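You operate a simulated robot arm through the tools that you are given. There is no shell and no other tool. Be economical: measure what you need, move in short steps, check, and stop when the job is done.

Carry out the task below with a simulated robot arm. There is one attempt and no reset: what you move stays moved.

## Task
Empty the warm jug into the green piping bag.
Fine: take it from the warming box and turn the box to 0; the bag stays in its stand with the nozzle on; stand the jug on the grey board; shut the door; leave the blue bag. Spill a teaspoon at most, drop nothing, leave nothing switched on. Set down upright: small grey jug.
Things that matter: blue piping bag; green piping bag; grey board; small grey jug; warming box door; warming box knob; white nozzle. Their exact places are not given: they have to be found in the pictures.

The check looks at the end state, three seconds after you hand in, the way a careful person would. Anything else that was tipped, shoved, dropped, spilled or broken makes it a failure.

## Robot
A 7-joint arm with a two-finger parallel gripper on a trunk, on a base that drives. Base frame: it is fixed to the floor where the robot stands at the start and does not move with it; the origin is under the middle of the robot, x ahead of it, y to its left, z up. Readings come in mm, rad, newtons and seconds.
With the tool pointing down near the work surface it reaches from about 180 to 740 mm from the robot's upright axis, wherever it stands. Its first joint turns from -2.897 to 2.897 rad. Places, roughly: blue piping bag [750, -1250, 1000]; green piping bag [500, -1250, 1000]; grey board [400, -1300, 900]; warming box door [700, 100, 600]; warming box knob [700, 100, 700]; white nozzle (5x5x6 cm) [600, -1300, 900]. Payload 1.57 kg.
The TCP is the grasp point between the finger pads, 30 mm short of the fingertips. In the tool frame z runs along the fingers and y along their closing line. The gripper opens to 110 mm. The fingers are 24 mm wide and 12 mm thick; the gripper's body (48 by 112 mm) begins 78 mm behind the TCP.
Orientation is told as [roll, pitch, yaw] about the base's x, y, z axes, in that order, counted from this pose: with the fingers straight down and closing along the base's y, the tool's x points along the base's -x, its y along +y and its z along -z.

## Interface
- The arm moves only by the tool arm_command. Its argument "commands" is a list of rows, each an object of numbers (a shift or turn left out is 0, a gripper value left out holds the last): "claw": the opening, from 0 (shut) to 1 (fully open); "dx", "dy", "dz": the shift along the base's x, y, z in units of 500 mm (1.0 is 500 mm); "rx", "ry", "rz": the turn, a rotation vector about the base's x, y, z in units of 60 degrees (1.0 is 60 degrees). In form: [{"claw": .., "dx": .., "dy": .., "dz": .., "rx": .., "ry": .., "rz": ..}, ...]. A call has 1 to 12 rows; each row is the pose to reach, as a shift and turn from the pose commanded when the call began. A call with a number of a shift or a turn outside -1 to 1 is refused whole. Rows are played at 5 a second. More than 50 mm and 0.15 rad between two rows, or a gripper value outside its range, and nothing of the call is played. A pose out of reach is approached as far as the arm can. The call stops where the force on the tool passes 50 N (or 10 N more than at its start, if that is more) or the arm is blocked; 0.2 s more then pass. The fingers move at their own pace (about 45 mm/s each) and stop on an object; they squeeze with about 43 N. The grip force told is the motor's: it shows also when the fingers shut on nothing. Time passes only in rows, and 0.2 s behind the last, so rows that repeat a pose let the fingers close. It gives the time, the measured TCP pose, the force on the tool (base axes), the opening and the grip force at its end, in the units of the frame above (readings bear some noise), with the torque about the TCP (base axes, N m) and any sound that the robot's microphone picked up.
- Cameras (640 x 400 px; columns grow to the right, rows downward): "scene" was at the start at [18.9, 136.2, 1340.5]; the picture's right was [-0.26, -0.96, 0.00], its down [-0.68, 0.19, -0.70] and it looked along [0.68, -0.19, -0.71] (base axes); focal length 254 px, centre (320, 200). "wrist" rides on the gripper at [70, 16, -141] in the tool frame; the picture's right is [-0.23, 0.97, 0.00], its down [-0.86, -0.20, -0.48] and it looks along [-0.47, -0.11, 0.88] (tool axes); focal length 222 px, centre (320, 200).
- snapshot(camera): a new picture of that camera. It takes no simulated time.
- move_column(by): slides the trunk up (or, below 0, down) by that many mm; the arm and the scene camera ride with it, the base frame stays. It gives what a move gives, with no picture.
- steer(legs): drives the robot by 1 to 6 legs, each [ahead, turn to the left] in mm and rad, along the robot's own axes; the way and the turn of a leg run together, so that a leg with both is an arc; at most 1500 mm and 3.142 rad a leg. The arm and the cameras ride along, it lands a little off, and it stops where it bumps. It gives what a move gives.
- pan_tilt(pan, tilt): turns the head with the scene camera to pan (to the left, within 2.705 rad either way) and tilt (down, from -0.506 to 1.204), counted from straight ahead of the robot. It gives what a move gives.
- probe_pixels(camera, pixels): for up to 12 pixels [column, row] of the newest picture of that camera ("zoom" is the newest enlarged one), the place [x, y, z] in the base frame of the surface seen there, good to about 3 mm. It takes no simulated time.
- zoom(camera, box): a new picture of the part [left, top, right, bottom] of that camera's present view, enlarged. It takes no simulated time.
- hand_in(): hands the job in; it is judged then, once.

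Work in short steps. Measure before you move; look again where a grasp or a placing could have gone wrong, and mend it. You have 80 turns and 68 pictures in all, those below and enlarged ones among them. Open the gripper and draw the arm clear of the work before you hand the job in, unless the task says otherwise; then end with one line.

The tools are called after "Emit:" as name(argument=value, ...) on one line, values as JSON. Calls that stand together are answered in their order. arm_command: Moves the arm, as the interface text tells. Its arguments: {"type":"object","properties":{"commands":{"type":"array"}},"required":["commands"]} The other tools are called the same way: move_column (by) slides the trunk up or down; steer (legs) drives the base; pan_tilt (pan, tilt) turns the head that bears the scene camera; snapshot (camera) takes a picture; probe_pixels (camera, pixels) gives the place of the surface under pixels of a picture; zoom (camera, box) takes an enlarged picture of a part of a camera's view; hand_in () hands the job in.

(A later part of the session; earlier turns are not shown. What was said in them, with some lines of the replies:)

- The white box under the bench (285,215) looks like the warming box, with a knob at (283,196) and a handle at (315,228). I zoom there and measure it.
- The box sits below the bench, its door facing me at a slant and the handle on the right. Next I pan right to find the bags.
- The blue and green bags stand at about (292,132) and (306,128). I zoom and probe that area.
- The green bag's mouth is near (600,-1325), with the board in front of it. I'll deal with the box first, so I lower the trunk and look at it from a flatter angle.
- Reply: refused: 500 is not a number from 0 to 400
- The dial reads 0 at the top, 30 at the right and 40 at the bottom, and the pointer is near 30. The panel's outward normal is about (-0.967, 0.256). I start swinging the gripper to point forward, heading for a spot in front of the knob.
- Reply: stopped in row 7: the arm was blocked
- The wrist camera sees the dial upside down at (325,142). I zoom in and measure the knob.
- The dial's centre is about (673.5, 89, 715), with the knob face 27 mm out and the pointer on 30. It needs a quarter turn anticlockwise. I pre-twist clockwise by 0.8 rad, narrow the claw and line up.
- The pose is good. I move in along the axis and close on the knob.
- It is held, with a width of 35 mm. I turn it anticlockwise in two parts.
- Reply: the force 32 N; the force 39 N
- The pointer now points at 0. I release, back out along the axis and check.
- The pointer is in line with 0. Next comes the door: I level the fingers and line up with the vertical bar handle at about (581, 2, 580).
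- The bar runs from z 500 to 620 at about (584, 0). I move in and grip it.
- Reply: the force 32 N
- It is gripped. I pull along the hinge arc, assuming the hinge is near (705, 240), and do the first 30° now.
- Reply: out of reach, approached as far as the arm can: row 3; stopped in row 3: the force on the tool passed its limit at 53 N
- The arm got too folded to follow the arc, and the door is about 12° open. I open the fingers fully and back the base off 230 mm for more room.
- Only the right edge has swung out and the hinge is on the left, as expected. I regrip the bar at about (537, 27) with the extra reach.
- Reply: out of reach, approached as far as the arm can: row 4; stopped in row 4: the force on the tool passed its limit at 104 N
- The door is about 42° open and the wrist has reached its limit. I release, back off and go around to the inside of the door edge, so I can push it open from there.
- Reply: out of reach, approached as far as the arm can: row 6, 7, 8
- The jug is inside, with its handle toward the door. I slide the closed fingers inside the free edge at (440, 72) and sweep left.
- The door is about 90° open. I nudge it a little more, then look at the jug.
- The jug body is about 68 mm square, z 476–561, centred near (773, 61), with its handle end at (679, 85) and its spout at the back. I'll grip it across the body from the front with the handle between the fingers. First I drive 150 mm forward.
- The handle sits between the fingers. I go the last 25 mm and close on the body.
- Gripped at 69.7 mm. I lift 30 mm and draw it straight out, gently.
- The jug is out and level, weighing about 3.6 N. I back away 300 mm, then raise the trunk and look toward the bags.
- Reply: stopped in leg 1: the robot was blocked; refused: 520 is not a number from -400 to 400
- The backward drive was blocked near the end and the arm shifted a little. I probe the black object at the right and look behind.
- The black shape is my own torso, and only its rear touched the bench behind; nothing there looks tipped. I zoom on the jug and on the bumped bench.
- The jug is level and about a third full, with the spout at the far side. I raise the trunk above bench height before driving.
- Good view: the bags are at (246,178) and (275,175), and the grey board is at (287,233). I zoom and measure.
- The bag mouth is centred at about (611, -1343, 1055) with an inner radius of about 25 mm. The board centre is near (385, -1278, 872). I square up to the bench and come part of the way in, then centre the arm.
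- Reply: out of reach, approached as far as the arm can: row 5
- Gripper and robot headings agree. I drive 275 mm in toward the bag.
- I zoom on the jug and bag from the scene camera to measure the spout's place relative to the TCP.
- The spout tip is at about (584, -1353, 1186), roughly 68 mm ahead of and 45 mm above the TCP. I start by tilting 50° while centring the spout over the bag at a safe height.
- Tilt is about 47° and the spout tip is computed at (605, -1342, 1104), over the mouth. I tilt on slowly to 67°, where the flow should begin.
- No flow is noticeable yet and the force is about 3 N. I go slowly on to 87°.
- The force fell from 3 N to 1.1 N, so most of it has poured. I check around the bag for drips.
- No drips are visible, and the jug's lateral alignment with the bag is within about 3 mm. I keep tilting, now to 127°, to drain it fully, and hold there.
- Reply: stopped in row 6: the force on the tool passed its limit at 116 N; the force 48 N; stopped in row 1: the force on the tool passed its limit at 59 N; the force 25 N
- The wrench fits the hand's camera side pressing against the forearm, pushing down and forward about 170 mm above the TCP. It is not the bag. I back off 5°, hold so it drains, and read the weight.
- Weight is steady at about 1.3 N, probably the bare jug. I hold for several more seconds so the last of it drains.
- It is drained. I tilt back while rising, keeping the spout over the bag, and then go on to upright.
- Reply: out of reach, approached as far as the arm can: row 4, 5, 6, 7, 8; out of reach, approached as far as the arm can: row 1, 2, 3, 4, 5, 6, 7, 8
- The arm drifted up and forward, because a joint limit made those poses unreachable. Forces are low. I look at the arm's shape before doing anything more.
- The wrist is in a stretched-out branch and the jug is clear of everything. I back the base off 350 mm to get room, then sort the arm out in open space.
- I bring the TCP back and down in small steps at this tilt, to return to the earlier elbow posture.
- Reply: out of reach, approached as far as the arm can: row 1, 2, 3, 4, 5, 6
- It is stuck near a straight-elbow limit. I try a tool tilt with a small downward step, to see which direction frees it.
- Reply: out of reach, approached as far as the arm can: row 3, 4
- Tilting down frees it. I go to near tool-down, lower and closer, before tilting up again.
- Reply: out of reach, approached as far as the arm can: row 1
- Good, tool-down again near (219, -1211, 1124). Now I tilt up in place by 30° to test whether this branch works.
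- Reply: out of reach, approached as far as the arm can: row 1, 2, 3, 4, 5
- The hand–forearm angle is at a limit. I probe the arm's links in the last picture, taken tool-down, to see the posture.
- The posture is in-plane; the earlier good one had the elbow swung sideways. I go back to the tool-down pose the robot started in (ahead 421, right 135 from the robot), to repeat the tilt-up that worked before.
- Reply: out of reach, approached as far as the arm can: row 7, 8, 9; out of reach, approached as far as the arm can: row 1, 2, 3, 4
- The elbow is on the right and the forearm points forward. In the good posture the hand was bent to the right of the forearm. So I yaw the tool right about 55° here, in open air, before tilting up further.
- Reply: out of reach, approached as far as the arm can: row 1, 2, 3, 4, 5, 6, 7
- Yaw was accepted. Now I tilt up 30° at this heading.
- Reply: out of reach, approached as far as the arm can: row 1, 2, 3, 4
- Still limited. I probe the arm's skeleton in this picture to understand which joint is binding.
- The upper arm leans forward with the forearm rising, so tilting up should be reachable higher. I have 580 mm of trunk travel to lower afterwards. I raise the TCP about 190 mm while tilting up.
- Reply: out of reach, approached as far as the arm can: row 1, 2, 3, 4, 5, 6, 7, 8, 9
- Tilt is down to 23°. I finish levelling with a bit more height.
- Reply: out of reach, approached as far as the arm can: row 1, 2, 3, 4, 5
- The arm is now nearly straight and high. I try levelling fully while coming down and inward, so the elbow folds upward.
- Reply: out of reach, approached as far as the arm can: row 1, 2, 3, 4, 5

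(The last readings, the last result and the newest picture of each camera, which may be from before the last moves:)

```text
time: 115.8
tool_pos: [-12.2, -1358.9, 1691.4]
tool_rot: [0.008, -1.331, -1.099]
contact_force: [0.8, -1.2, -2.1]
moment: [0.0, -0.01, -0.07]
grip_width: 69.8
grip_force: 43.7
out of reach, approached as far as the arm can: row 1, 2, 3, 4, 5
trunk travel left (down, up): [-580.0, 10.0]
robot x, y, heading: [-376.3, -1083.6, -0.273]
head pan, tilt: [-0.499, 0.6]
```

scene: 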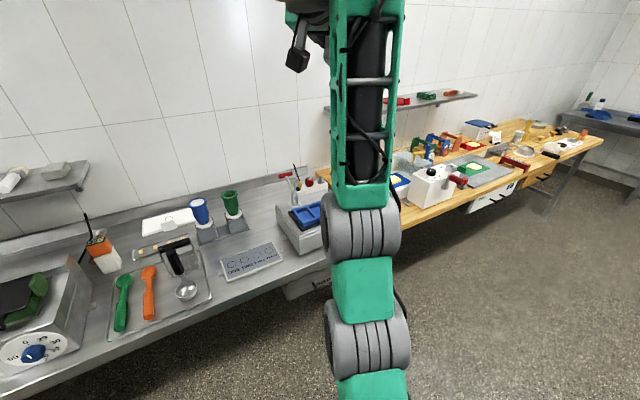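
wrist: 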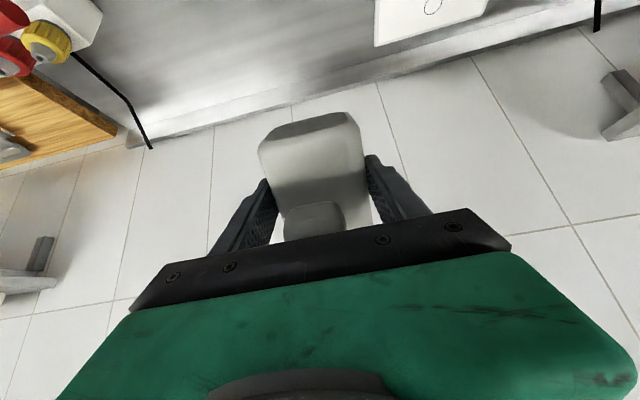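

The binding limit looks like the wrist: the tool can't open past about 90° from the forearm. So with the forearm forward, the tool should point right. I yaw right to about -2.0 and start lowering.

Emit:
arm_command(commands=[{"rz": -0.13, "dy": -0.02, "dz": -0.02}, {"rz": -0.26, "dy": -0.05, "dz": -0.05}, {"rz": -0.39, "dx": -0.01, "dy": -0.08, "dz": -0.1}, {"rz": -0.52, "dx": -0.02, "dy": -0.12, "dz": -0.15}, {"rz": -0.65, "dx": -0.03, "dy": -0.16, "dz": -0.2}, {"rz": -0.78, "dx": -0.04, "dy": -0.19, "dz": -0.26}, {"rz": -0.88, "dx": -0.05, "dy": -0.22, "dz": -0.32}, {"rz": -0.88, "dx": -0.05, "dy": -0.22, "dz": -0.4}])

Emit:
snapshot(camera="scene")

```text
time: 117.7
tool_pos: [-229.2, -1546.8, 1641.5]
tool_rot: [0.141, -1.223, -1.932]
contact_force: [-0.4, -0.3, -2.4]
moment: [0.02, 0.0, 0.02]
grip_width: 69.7
grip_force: 43.1
out of reach, approached as far as the arm can: row 1, 2, 3, 4, 5, 6, 7, 8
trunk travel left (down, up): [-580.0, 10.0]
robot x, y, heading: [-373.4, -1083.9, -0.275]
head pan, tilt: [-0.499, 0.6]
```

```text
12 pictures are left
```

scene: 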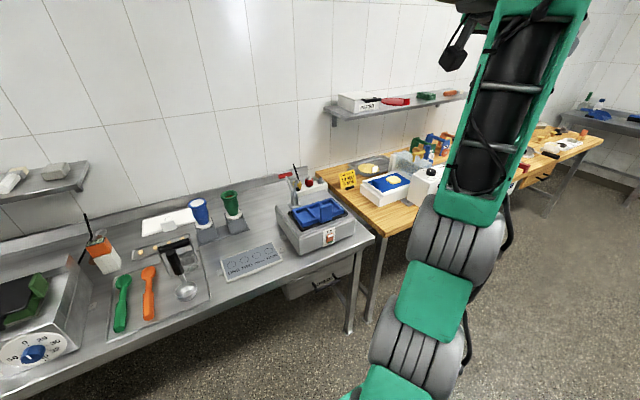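

The whole arm swung right at the first joint, so the wrist angle stayed the same. Keeping the tool heading, I move the TCP back left, so the wrist itself has to turn right relative to the forearm.

Emit:
arm_command(commands=[{"dx": 0.04, "dy": 0.06}, {"dx": 0.08, "dy": 0.12}, {"dx": 0.12, "dy": 0.18}, {"dx": 0.16, "dy": 0.24}, {"dx": 0.2, "dy": 0.3}, {"dx": 0.24, "dy": 0.36}, {"dx": 0.286, "dy": 0.426}, {"dx": 0.286, "dy": 0.426}])

```text
time: 119.5
tool_pos: [-250.6, -1436.6, 1694.4]
tool_rot: [0.161, -1.221, -1.933]
contact_force: [-0.1, 0.7, -0.5]
moment: [-0.02, -0.03, 0.04]
grip_width: 69.9
grip_force: 42.6
out of reach, approached as far as the arm can: row 1, 2, 3, 4, 5, 6, 7, 8
trunk travel left (down, up): [-580.0, 10.0]
robot x, y, heading: [-377.3, -1081.5, -0.276]
head pan, tilt: [-0.499, 0.6]
```

Roughly 14 turns are left, so I work by geometry now. The tool should be yawed 90° right of the forearm in the tool-down pose, then rolled up about the forearm. I go to tool-down at that yaw, straight ahead of the robot.

Emit:
arm_command(commands=[{"rx": 0.0812, "ry": -0.0189, "dx": 0.0433, "dy": 0.0283, "dz": -0.0708}, {"rx": 0.1623, "ry": -0.0378, "dx": 0.0867, "dy": 0.0567, "dz": -0.1417}, {"rx": 0.2435, "ry": -0.0568, "dx": 0.13, "dy": 0.085, "dz": -0.2125}, {"rx": 0.3247, "ry": -0.0757, "dx": 0.1733, "dy": 0.1133, "dz": -0.2833}, {"rx": 0.4058, "ry": -0.0946, "dx": 0.2167, "dy": 0.1417, "dz": -0.3542}, {"rx": 0.487, "ry": -0.1135, "dx": 0.26, "dy": 0.17, "dz": -0.425}, {"rx": 0.5682, "ry": -0.1324, "dx": 0.3033, "dy": 0.1983, "dz": -0.4958}, {"rx": 0.6493, "ry": -0.1513, "dx": 0.3467, "dy": 0.2267, "dz": -0.5667}, {"rx": 0.7305, "ry": -0.1703, "dx": 0.39, "dy": 0.255, "dz": -0.6375}, {"rx": 0.8117, "ry": -0.1892, "dx": 0.4333, "dy": 0.2833, "dz": -0.7083}, {"rx": 0.8928, "ry": -0.2081, "dx": 0.4767, "dy": 0.3117, "dz": -0.7792}, {"rx": 0.974, "ry": -0.227, "dx": 0.52, "dy": 0.34, "dz": -0.85}])

Emit:
arm_command(commands=[{"rx": 0.04, "ry": -0.01, "dx": 0.05, "dy": 0.035, "dz": -0.06}, {"rx": 0.08, "ry": -0.02, "dx": 0.1, "dy": 0.07, "dz": -0.12}, {"rx": 0.12, "ry": -0.03, "dx": 0.13, "dy": 0.09, "dz": -0.18}, {"rx": 0.166, "ry": -0.039, "dx": 0.152, "dy": 0.106, "dz": -0.24}, {"rx": 0.166, "ry": -0.039, "dx": 0.152, "dy": 0.106, "dz": -0.24}])

```text
time: 122.0
tool_pos: [7.9, -1265.3, 1316.2]
tool_rot: [0.025, -0.222, -1.844]
contact_force: [-0.9, -0.7, -1.5]
moment: [-0.02, -0.02, 0.0]
grip_width: 69.6
grip_force: 43.0
out of reach, approached as far as the arm can: row 1, 2, 3, 4, 5, 6, 7, 8, 10, 11, 12
trunk travel left (down, up): [-580.0, 10.0]
robot x, y, heading: [-373.7, -1082.2, -0.274]
head pan, tilt: [-0.499, 0.6]
```

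```text
time: 123.2
tool_pos: [126.2, -1163.4, 1256.4]
tool_rot: [0.022, 0.0, -1.856]
contact_force: [-2.7, -1.4, -0.2]
moment: [0.1, -0.18, 0.03]
grip_width: 69.1
grip_force: 42.7
out of reach, approached as far as the arm can: row 1, 2, 3, 4, 5
trunk travel left (down, up): [-580.0, 10.0]
robot x, y, heading: [-372.4, -1082.4, -0.276]
head pan, tilt: [-0.499, 0.6]
```

Tool-down with yaw -1.86 is reached. Now I roll it up to the right, moving the TCP on an arc about the wrist.

Emit:
arm_command(commands=[{"rx": -0.12, "ry": 0.035, "dx": -0.014, "dy": -0.05, "dz": 0.003}, {"rx": -0.24, "ry": 0.07, "dx": -0.028, "dy": -0.1, "dz": 0.013}, {"rx": -0.36, "ry": 0.105, "dx": -0.041, "dy": -0.147, "dz": 0.03}, {"rx": -0.48, "ry": 0.14, "dx": -0.054, "dy": -0.192, "dz": 0.053}, {"rx": -0.6, "ry": 0.175, "dx": -0.066, "dy": -0.234, "dz": 0.083}, {"rx": -0.72, "ry": 0.21, "dx": -0.076, "dy": -0.27, "dz": 0.117}, {"rx": -0.84, "ry": 0.245, "dx": -0.086, "dy": -0.304, "dz": 0.157}, {"rx": -0.96, "ry": 0.28, "dx": -0.094, "dy": -0.333, "dz": 0.2}])

Emit:
snapshot(camera="scene")

```text
time: 125.0
tool_pos: [87.0, -1260.7, 1306.4]
tool_rot: [0.044, -0.436, -1.899]
contact_force: [-0.1, 0.5, -0.7]
moment: [0.0, 0.0, -0.01]
grip_width: 69.6
grip_force: 42.7
out of reach, approached as far as the arm can: row 2, 3, 4, 5, 6, 7, 8
trunk travel left (down, up): [-580.0, 10.0]
robot x, y, heading: [-376.6, -1085.3, -0.279]
head pan, tilt: [-0.499, 0.6]
```

```text
11 pictures are left
```

scene: 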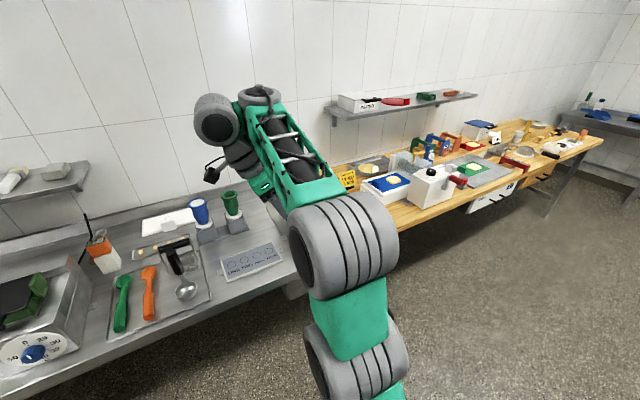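

The right side is bound by the forearm roll, since the hand sits to the left of the forearm. I mirror it: back to tool-down, yaw 180° the other way, and roll up to the left, as one chained sequence in free space.

Emit:
arm_command(commands=[{"rx": 0.13, "ry": -0.045, "dx": 0.01, "dy": 0.03, "dz": -0.03}, {"rx": 0.26, "ry": -0.09, "dx": 0.02, "dy": 0.06, "dz": -0.07}, {"rx": 0.397, "ry": -0.136, "dx": 0.04, "dy": 0.08, "dz": -0.1}, {"rx": 0.397, "ry": -0.136, "dx": 0.04, "dy": 0.08, "dz": -0.1}])

Emit:
arm_command(commands=[{"rz": 0.14}, {"rz": 0.28}, {"rz": 0.42}, {"rz": 0.56}, {"rz": 0.7}, {"rz": 0.84}, {"rz": 0.98}])

Emit:
arm_command(commands=[{"rz": 0.14}, {"rz": 0.28}, {"rz": 0.42}, {"rz": 0.56}, {"rz": 0.7}, {"rz": 0.84}, {"rz": 0.98}])

Emit:
arm_command(commands=[{"rz": 0.14}, {"rz": 0.28}, {"rz": 0.42}, {"rz": 0.56}, {"rz": 0.7}, {"rz": 0.84}, {"rz": 0.98}])

Emit:
arm_command(commands=[{"rx": 0.12, "ry": -0.036, "dx": 0.014, "dy": 0.05, "dz": 0.003}, {"rx": 0.24, "ry": -0.072, "dx": 0.028, "dy": 0.1, "dz": 0.013}, {"rx": 0.36, "ry": -0.108, "dx": 0.041, "dy": 0.147, "dz": 0.03}, {"rx": 0.48, "ry": -0.144, "dx": 0.054, "dy": 0.192, "dz": 0.053}, {"rx": 0.6, "ry": -0.18, "dx": 0.066, "dy": 0.234, "dz": 0.083}, {"rx": 0.72, "ry": -0.216, "dx": 0.076, "dy": 0.27, "dz": 0.117}, {"rx": 0.84, "ry": -0.252, "dx": 0.086, "dy": 0.304, "dz": 0.157}, {"rx": 0.958, "ry": -0.287, "dx": 0.094, "dy": 0.333, "dz": 0.2}])

Emit:
snapshot(camera="scene")

```text
refused: row 3 steps farther than a row can; nothing moved
```

```text
time: 126.7
tool_pos: [123.8, -1263.4, 1400.4]
tool_rot: [0.038, -0.419, -0.889]
contact_force: [-0.9, 0.2, -1.2]
moment: [0.0, -0.02, 0.01]
grip_width: 69.8
grip_force: 42.2
out of reach, approached as far as the arm can: row 1, 2, 3, 4, 5, 6, 7
trunk travel left (down, up): [-580.0, 10.0]
robot x, y, heading: [-375.7, -1084.1, -0.279]
head pan, tilt: [-0.499, 0.6]
```

```text
time: 128.2
tool_pos: [119.2, -1258.4, 1364.4]
tool_rot: [0.046, -0.434, 0.105]
contact_force: [0.3, -1.5, -1.7]
moment: [0.05, 0.0, 0.03]
grip_width: 69.5
grip_force: 42.7
out of reach, approached as far as the arm can: row 1, 2, 3, 5, 6, 7
trunk travel left (down, up): [-580.0, 10.0]
robot x, y, heading: [-372.8, -1080.7, -0.273]
head pan, tilt: [-0.499, 0.6]
```

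```text
time: 129.8
tool_pos: [100.9, -1221.7, 1211.3]
tool_rot: [0.049, -0.436, 1.147]
contact_force: [0.7, -0.9, -2.5]
moment: [0.09, 0.02, 0.05]
grip_width: 69.8
grip_force: 42.9
out of reach, approached as far as the arm can: row 1, 2, 3, 4, 5, 6, 7
trunk travel left (down, up): [-580.0, 10.0]
robot x, y, heading: [-376.9, -1084.4, -0.279]
head pan, tilt: [-0.499, 0.6]
```

```text
time: 131.7
tool_pos: [62.4, -942.8, 1186.0]
tool_rot: [0.331, -1.316, 0.929]
contact_force: [0.2, 0.2, -1.6]
moment: [-0.01, 0.0, -0.06]
grip_width: 69.7
grip_force: 43.1
out of reach, approached as far as the arm can: row 1, 2, 3, 4, 5, 6, 7, 8
trunk travel left (down, up): [-580.0, 10.0]
robot x, y, heading: [-374.7, -1085.5, -0.272]
head pan, tilt: [-0.499, 0.6]
```

```text
10 pictures are left
```

scene: 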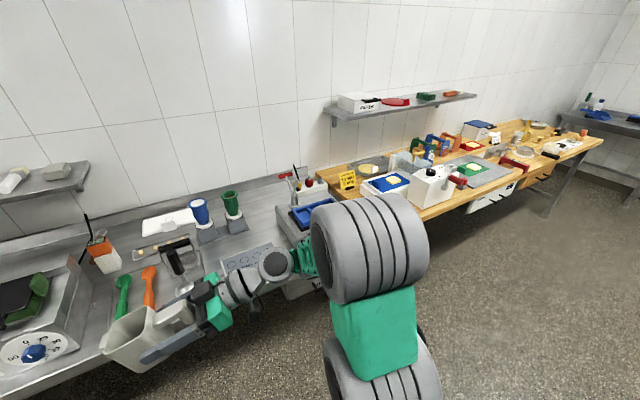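

That worked: the elbow is up, the tilt is down to 15° and z is 1186. I finish levelling, then yaw back to face the bench while moving ahead of the robot.

Emit:
arm_command(commands=[{"rx": 0.119, "ry": -0.038}, {"rx": 0.238, "ry": -0.077}, {"rx": 0.238, "ry": -0.077}])

Emit:
arm_command(commands=[{"rz": -0.117, "dx": 0.02, "dy": -0.05}, {"rz": -0.234, "dx": 0.04, "dy": -0.1}, {"rz": -0.35, "dx": 0.06, "dy": -0.15}, {"rz": -0.467, "dx": 0.08, "dy": -0.2}, {"rz": -0.584, "dx": 0.1, "dy": -0.25}, {"rz": -0.7, "dx": 0.12, "dy": -0.3}])

Emit:
arm_command(commands=[{"rz": -0.122, "dx": 0.02, "dy": -0.05}, {"rz": -0.244, "dx": 0.04, "dy": -0.1}, {"rz": -0.366, "dx": 0.06, "dy": -0.15}, {"rz": -0.488, "dx": 0.08, "dy": -0.2}, {"rz": -0.61, "dx": 0.1, "dy": -0.25}, {"rz": -0.73, "dx": 0.12, "dy": -0.3}])

Emit:
snapshot(camera="scene")

```text
time: 132.4
tool_pos: [70.9, -926.1, 1175.5]
tool_rot: [0.413, -1.373, 0.832]
contact_force: [0.3, 0.4, -1.9]
moment: [-0.02, 0.0, -0.04]
grip_width: 69.2
grip_force: 43.2
out of reach, approached as far as the arm can: row 1, 2, 3
trunk travel left (down, up): [-580.0, 10.0]
robot x, y, heading: [-371.5, -1082.5, -0.273]
head pan, tilt: [-0.499, 0.6]
```

```text
time: 133.8
tool_pos: [130.0, -1077.7, 1173.5]
tool_rot: [0.424, -1.371, 0.088]
contact_force: [-0.3, 0.4, -1.0]
moment: [-0.01, 0.0, 0.0]
grip_width: 69.5
grip_force: 43.2
trunk travel left (down, up): [-580.0, 10.0]
robot x, y, heading: [-377.7, -1082.6, -0.273]
head pan, tilt: [-0.499, 0.6]
```

```text
time: 135.2
tool_pos: [189.9, -1226.3, 1176.5]
tool_rot: [0.426, -1.375, -0.68]
contact_force: [-0.1, 0.4, -1.9]
moment: [0.0, 0.02, 0.01]
grip_width: 69.6
grip_force: 42.7
trunk travel left (down, up): [-580.0, 10.0]
robot x, y, heading: [-372.9, -1085.1, -0.272]
head pan, tilt: [-0.499, 0.6]
```

```text
9 pictures are left
```

scene: 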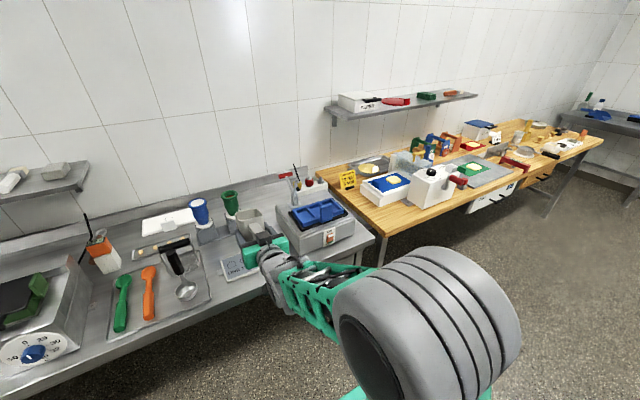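

The jug is facing the bench again and reachable. From the readings the tool points 10° down with a 4.6° roll, so I correct both and then drive 175 mm forward.

Emit:
arm_command(commands=[{"rx": -0.059, "ry": -0.072}, {"rx": -0.118, "ry": -0.1447}, {"rx": -0.118, "ry": -0.1447}])

Emit:
steer(legs=[[175, 0]])

Emit:
pan_tilt(pan=0.0, tilt=0.8)

Emit:
zoom(camera="scene", box=[280, 130, 440, 250])

```text
time: 136.1
tool_pos: [191.0, -1225.0, 1176.2]
tool_rot: [-0.467, -1.569, 0.219]
contact_force: [0.3, -0.1, -1.5]
moment: [0.02, 0.05, -0.02]
grip_width: 69.9
grip_force: 43.2
trunk travel left (down, up): [-580.0, 10.0]
robot x, y, heading: [-373.3, -1081.7, -0.276]
head pan, tilt: [-0.499, 0.6]
```

```text
time: 137.5
tool_pos: [359.0, -1271.2, 1175.7]
tool_rot: [-0.156, -1.567, -0.09]
contact_force: [-1.0, -1.0, -2.8]
moment: [0.02, 0.04, 0.04]
grip_width: 69.3
grip_force: 42.8
trunk travel left (down, up): [-580.0, 10.0]
robot x, y, heading: [-211.1, -1132.1, -0.272]
head pan, tilt: [-0.499, 0.6]
```

```text
time: 138.5
tool_pos: [359.2, -1270.4, 1176.8]
tool_rot: [-0.185, -1.566, -0.063]
contact_force: [-0.2, -0.3, -1.9]
moment: [0.0, 0.0, -0.02]
grip_width: 69.8
grip_force: 42.8
trunk travel left (down, up): [-580.0, 10.0]
robot x, y, heading: [-209.6, -1131.1, -0.275]
head pan, tilt: [0.0, 0.799]
```

```text
3.33 times, centred on (360, 190) of scene
```

zoom: 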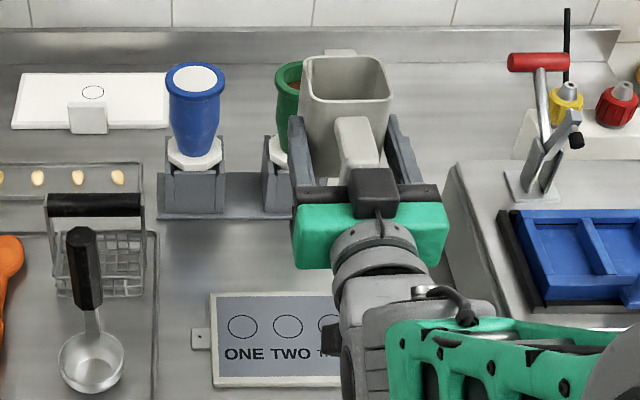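

The tool is level, the jug looks empty, and TCP D≈672 puts its base squarely over the board. I lower the trunk 235 mm, then go the last 22 mm with the arm.

Emit:
move_column(by=-235)

Emit:
arm_command(commands=[{"dz": -0.015}, {"dz": -0.03}, {"dz": -0.038}, {"dz": -0.044}, {"dz": -0.044}])

Emit:
zoom(camera="scene", box=[260, 80, 460, 220])

```text
time: 140.9
tool_pos: [357.8, -1272.0, 941.1]
tool_rot: [-0.193, -1.565, -0.054]
contact_force: [0.5, 0.8, -2.2]
moment: [0.0, 0.03, 0.01]
grip_width: 69.5
grip_force: 42.6
trunk travel left (down, up): [-345.0, 245.0]
robot x, y, heading: [-208.1, -1130.3, -0.271]
head pan, tilt: [0.0, 0.799]
```

```text
time: 142.1
tool_pos: [356.8, -1271.5, 919.1]
tool_rot: [-0.194, -1.57, -0.053]
contact_force: [0.0, 0.4, -2.2]
moment: [0.0, -0.01, -0.01]
grip_width: 69.5
grip_force: 42.6
trunk travel left (down, up): [-345.0, 245.0]
robot x, y, heading: [-208.4, -1132.6, -0.267]
head pan, tilt: [0.0, 0.799]
```

```text
2.86 times, centred on (360, 150) of scene
```

zoom: 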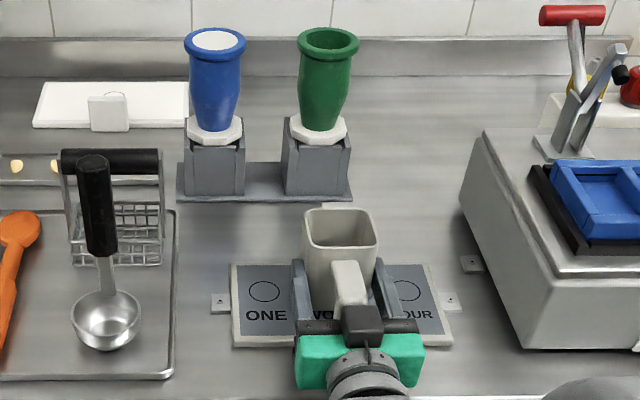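

The jug is centred over the board. I ease down 4 mm, open and withdraw straight back.

Emit:
arm_command(commands=[{"dz": -0.002}, {"dz": -0.004}, {"dz": -0.006}, {"dz": -0.008}, {"dz": -0.008}])

Emit:
arm_command(commands=[{"claw": 0.75}, {"claw": 0.8}, {"claw": 1}, {"claw": 1}, {"claw": 1}, {"claw": 1}, {"claw": 1, "dx": -0.06, "dy": 0.015}, {"dx": -0.13, "dy": 0.033}, {"dx": -0.2, "dy": 0.05}, {"dx": -0.26, "dy": 0.066}])

Emit:
zoom(camera="scene", box=[260, 80, 460, 220])

```text
time: 143.3
tool_pos: [357.8, -1271.0, 914.8]
tool_rot: [-0.18, -1.568, -0.068]
contact_force: [0.2, 0.6, -1.5]
moment: [0.03, -0.02, -0.01]
grip_width: 69.8
grip_force: 43.1
trunk travel left (down, up): [-345.0, 245.0]
robot x, y, heading: [-209.1, -1131.3, -0.278]
head pan, tilt: [0.0, 0.799]
```

```text
time: 145.6
tool_pos: [224.1, -1233.2, 864.6]
tool_rot: [-0.367, -1.43, 0.135]
contact_force: [0.1, -0.6, -0.6]
moment: [-0.03, 0.01, -0.01]
grip_width: 110.2
grip_force: 0.1
trunk travel left (down, up): [-345.0, 245.0]
robot x, y, heading: [-208.4, -1131.1, -0.27]
head pan, tilt: [0.0, 0.799]
stopped in row 10: the force on the tool passed its limit at 104 N (the readings are from after the stop); the commanded pose is now the measured one
```

```text
2.86 times, centred on (360, 150) of scene
```

zoom: 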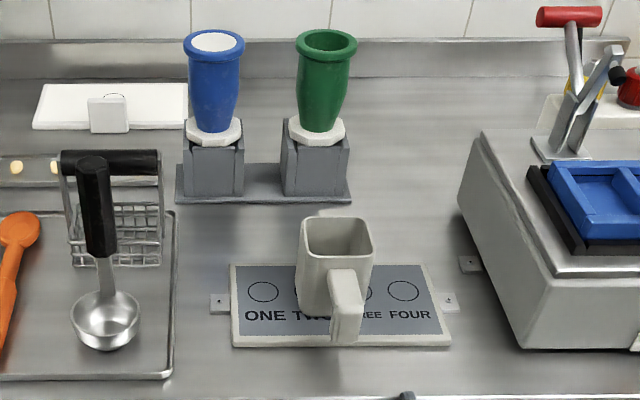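

The jug stands upright on the board and the arm is clear of it. Next is the door: I drive back along the aisle, stop left of the open door facing the bench, and look.

Emit:
steer(legs=[[-260, 0], [0, 1.57], [850, 0], [810, 0], [0, -1.57]])

Emit:
arm_command(commands=[{"claw": 0, "dz": 0.01}, {"dz": 0.02}, {"dz": 0.02}])

Emit:
pan_tilt(pan=-0.3, tilt=0.8)

Emit:
snapshot(camera="scene")

```text
time: 163.1
tool_pos: [399.3, 458.1, 860.0]
tool_rot: [-0.354, -1.418, 0.157]
contact_force: [-0.8, -0.3, 1.0]
moment: [0.0, 0.01, 0.03]
grip_width: 110.0
grip_force: 0.1
trunk travel left (down, up): [-345.0, 245.0]
robot x, y, heading: [-36.2, 542.9, -0.239]
head pan, tilt: [0.0, 0.799]
```

```text
time: 163.8
tool_pos: [397.0, 479.8, 817.9]
tool_rot: [-0.237, -1.283, 0.102]
contact_force: [-0.2, 0.0, -0.1]
moment: [0.02, 0.04, 0.02]
grip_width: 47.8
grip_force: 0.0
trunk travel left (down, up): [-345.0, 245.0]
robot x, y, heading: [-37.7, 542.3, -0.243]
head pan, tilt: [0.0, 0.799]
stopped in row 3: the arm was blocked; the commanded pose is now the measured one
```

```text
time: 164.6
tool_pos: [396.6, 479.3, 821.2]
tool_rot: [-0.239, -1.283, 0.099]
contact_force: [-0.3, -0.5, -0.7]
moment: [-0.01, -0.04, 0.0]
grip_width: 0.0
grip_force: 12.7
trunk travel left (down, up): [-345.0, 245.0]
robot x, y, heading: [-36.5, 547.0, -0.244]
head pan, tilt: [-0.3, 0.799]
```

```text
5 pictures are left
```

scene: 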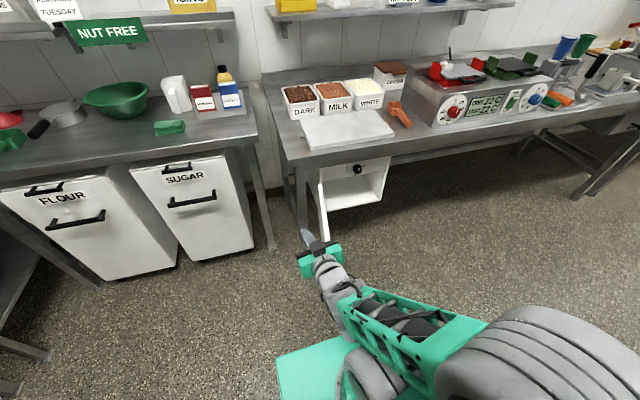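

The door shows edge-on at (320,210), a bit past 100° open, with my gripper on its outer side. I'll push it at z≈648, above the handle bar. I probe it, lower the trunk and level and extend the closed fingers beside its outer face.

Emit:
probe_pixels(camera="scene", pixels=[[326, 235], [323, 205], [320, 180], [325, 220], [316, 175]])

Emit:
move_column(by=-174)

Emit:
arm_command(commands=[{"dx": 0.035, "dy": -0.012, "rx": -0.01, "ry": -0.066, "rz": -0.025}, {"dx": 0.07, "dy": -0.024, "rx": -0.02, "ry": -0.132, "rz": -0.05}, {"dx": 0.105, "dy": -0.036, "rx": -0.03, "ry": -0.198, "rz": -0.075}, {"dx": 0.142, "dy": -0.048, "rx": -0.04, "ry": -0.264, "rz": -0.1}, {"dx": 0.142, "dy": -0.048, "rx": -0.04, "ry": -0.264, "rz": -0.1}])

Emit:
zoom(camera="scene", box=[240, 130, 440, 290])

```text
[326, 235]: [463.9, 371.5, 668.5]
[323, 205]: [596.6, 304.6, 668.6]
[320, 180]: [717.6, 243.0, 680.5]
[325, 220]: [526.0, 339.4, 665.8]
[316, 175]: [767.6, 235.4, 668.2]
```

```text
time: 166.6
tool_pos: [398.9, 478.0, 637.1]
tool_rot: [-0.221, -1.259, 0.086]
contact_force: [-0.5, 0.4, -0.5]
moment: [-0.02, -0.01, 0.04]
grip_width: 0.0
grip_force: 20.8
trunk travel left (down, up): [-171.0, 419.0]
robot x, y, heading: [-41.5, 543.2, -0.238]
head pan, tilt: [-0.3, 0.799]
```

```text
time: 167.2
tool_pos: [429.1, 399.1, 632.3]
tool_rot: [-0.462, -1.414, 0.098]
contact_force: [0.8, 1.3, 0.0]
moment: [0.05, 0.01, 0.01]
grip_width: 0.1
grip_force: 21.3
trunk travel left (down, up): [-171.0, 419.0]
robot x, y, heading: [-38.1, 545.3, -0.243]
head pan, tilt: [-0.3, 0.799]
stopped in row 3: the arm was blocked; the commanded pose is now the measured one
```

```text
2.50 times, centred on (340, 210) of scene
5 turns are left
```

zoom: 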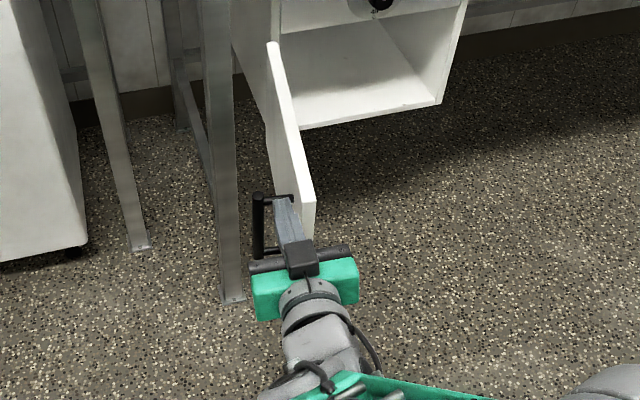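

The fingers sit just outside the door, between its face and the bar. I raise slightly, then sweep right and inward along the closing arc.

Emit:
arm_command(commands=[{"dx": 0.0373, "dy": -0.0099, "dz": 0.03}, {"dx": 0.0596, "dy": -0.0274, "dz": 0.03}, {"dx": 0.0381, "dy": -0.1086, "dz": 0.03}, {"dx": 0.016, "dy": -0.1918, "dz": 0.03}, {"dx": 0.0053, "dy": -0.2717, "dz": 0.03}, {"dx": 0.0003, "dy": -0.3531, "dz": 0.03}, {"dx": 0.0152, "dy": -0.4295, "dz": 0.03}, {"dx": 0.036, "dy": -0.5075, "dz": 0.03}, {"dx": 0.069, "dy": -0.5783, "dz": 0.03}, {"dx": 0.1142, "dy": -0.642, "dz": 0.03}, {"dx": 0.1716, "dy": -0.6986, "dz": 0.03}, {"dx": 0.2342, "dy": -0.7359, "dz": 0.03}])

Emit:
snapshot(camera="scene")

```text
time: 169.8
tool_pos: [537.3, 32.8, 664.8]
tool_rot: [-0.476, -1.428, 0.115]
contact_force: [-0.2, -0.8, -0.4]
moment: [0.0, 0.01, -0.02]
grip_width: 0.1
grip_force: 21.1
trunk travel left (down, up): [-171.0, 419.0]
robot x, y, heading: [-37.5, 543.1, -0.237]
head pan, tilt: [-0.3, 0.799]
```

```text
3 pictures are left
4 turns are left
```

scene: 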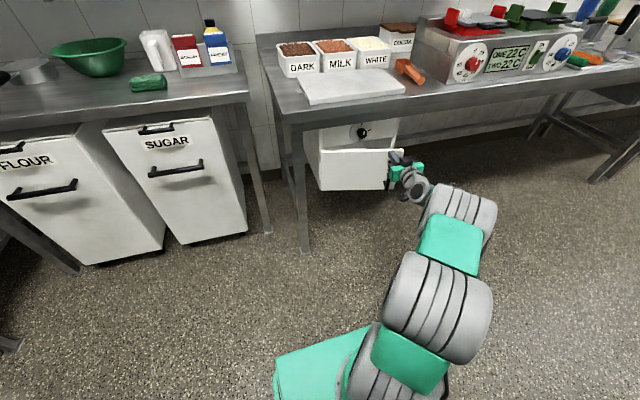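

The door is nearly shut, with the fingers at its handle side above the bar. I push straight in until it seats, withdraw and check.

Emit:
arm_command(commands=[{"dz": -0.026, "dx": 0.02, "dy": -0.005}, {"dz": -0.03, "dx": 0.06, "dy": -0.016}, {"dz": -0.03, "dx": 0.1, "dy": -0.0265}, {"dz": -0.03, "dx": 0.13, "dy": -0.0345}, {"dz": -0.03, "dx": 0.15, "dy": -0.04}, {"dz": -0.03, "dx": 0.165, "dy": -0.0437}])

Emit:
arm_command(commands=[{"dx": -0.06, "dy": 0.016}, {"dx": -0.12, "dy": 0.032}, {"dx": -0.18, "dy": 0.048}])

Emit:
zoom(camera="scene", box=[280, 100, 440, 220])

Emit:
probe_pixels(camera="zoom", pixels=[[160, 200], [170, 330], [300, 200], [400, 200], [420, 210], [400, 330], [250, 260], [350, 260]])

```text
time: 171.1
tool_pos: [603.5, 13.4, 651.2]
tool_rot: [-0.441, -1.427, 0.075]
contact_force: [-30.6, 22.6, 11.2]
moment: [-0.2, -0.57, 0.7]
grip_width: 0.0
grip_force: 21.0
trunk travel left (down, up): [-171.0, 419.0]
robot x, y, heading: [-39.5, 542.5, -0.247]
head pan, tilt: [-0.3, 0.799]
stopped in row 5: the force on the tool passed its limit at 75 N (the readings are from after the stop); the commanded pose is now the measured one
```

```text
time: 171.8
tool_pos: [516.3, 37.2, 646.6]
tool_rot: [-0.428, -1.423, 0.064]
contact_force: [-0.8, -0.4, 0.0]
moment: [-0.03, -0.03, 0.01]
grip_width: 0.1
grip_force: 21.2
trunk travel left (down, up): [-171.0, 419.0]
robot x, y, heading: [-35.4, 544.8, -0.24]
head pan, tilt: [-0.3, 0.799]
```

```text
3.33 times, centred on (360, 160) of scene
```

zoom: 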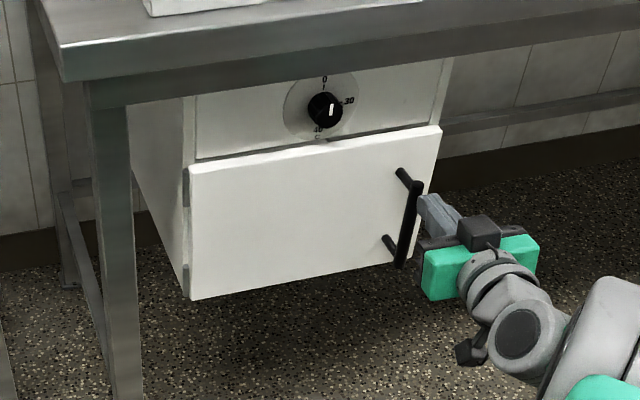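

```text
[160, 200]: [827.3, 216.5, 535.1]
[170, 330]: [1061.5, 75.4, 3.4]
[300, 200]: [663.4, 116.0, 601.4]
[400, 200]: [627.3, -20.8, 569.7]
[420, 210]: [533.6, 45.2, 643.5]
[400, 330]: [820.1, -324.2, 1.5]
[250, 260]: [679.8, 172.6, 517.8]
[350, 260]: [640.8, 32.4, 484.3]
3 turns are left
```

The door sits flush, with its face at D≈612, the same as at the start, and the knob is on 0. I open the gripper and back away clear.

Emit:
steer(legs=[[-110, 0]])

Emit:
arm_command(commands=[{"claw": 1}, {"claw": 1}, {"claw": 1}, {"claw": 1}, {"claw": 1}, {"claw": 1}, {"claw": 1}])

Emit:
zoom(camera="scene", box=[260, 60, 640, 260])

```text
time: 173.0
tool_pos: [411.1, 62.8, 645.5]
tool_rot: [-0.428, -1.423, 0.061]
contact_force: [-0.2, 1.1, 0.2]
moment: [0.0, -0.01, 0.0]
grip_width: 0.0
grip_force: 21.6
trunk travel left (down, up): [-171.0, 419.0]
robot x, y, heading: [-141.6, 571.3, -0.246]
head pan, tilt: [-0.3, 0.799]
```

```text
time: 174.6
tool_pos: [410.5, 62.5, 645.3]
tool_rot: [-0.427, -1.423, 0.063]
contact_force: [0.1, 0.4, 0.0]
moment: [0.03, -0.01, -0.01]
grip_width: 109.9
grip_force: 0.0
trunk travel left (down, up): [-171.0, 419.0]
robot x, y, heading: [-143.7, 573.6, -0.243]
head pan, tilt: [-0.3, 0.799]
```

```text
1.68 times, centred on (450, 160) of scene
2 turns are left
```

zoom: 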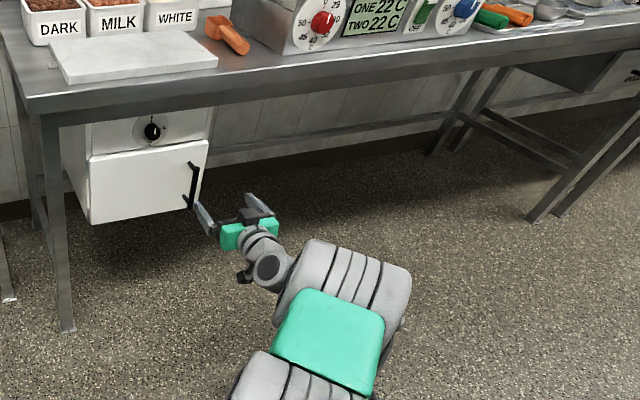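

The door is shut, the knob is at 0, the jug is on the board and the arm is clear with the gripper open. I hand in.

Emit:
hand_in()

```text
The job is handed in.
```

I poured the warm jug into the green bag and stood the jug upright on the grey board. The box is turned to 0 and its door is shut. The blue bag was left alone and I saw no spills, but I didn't look closely inside the jug or bag after pouring.
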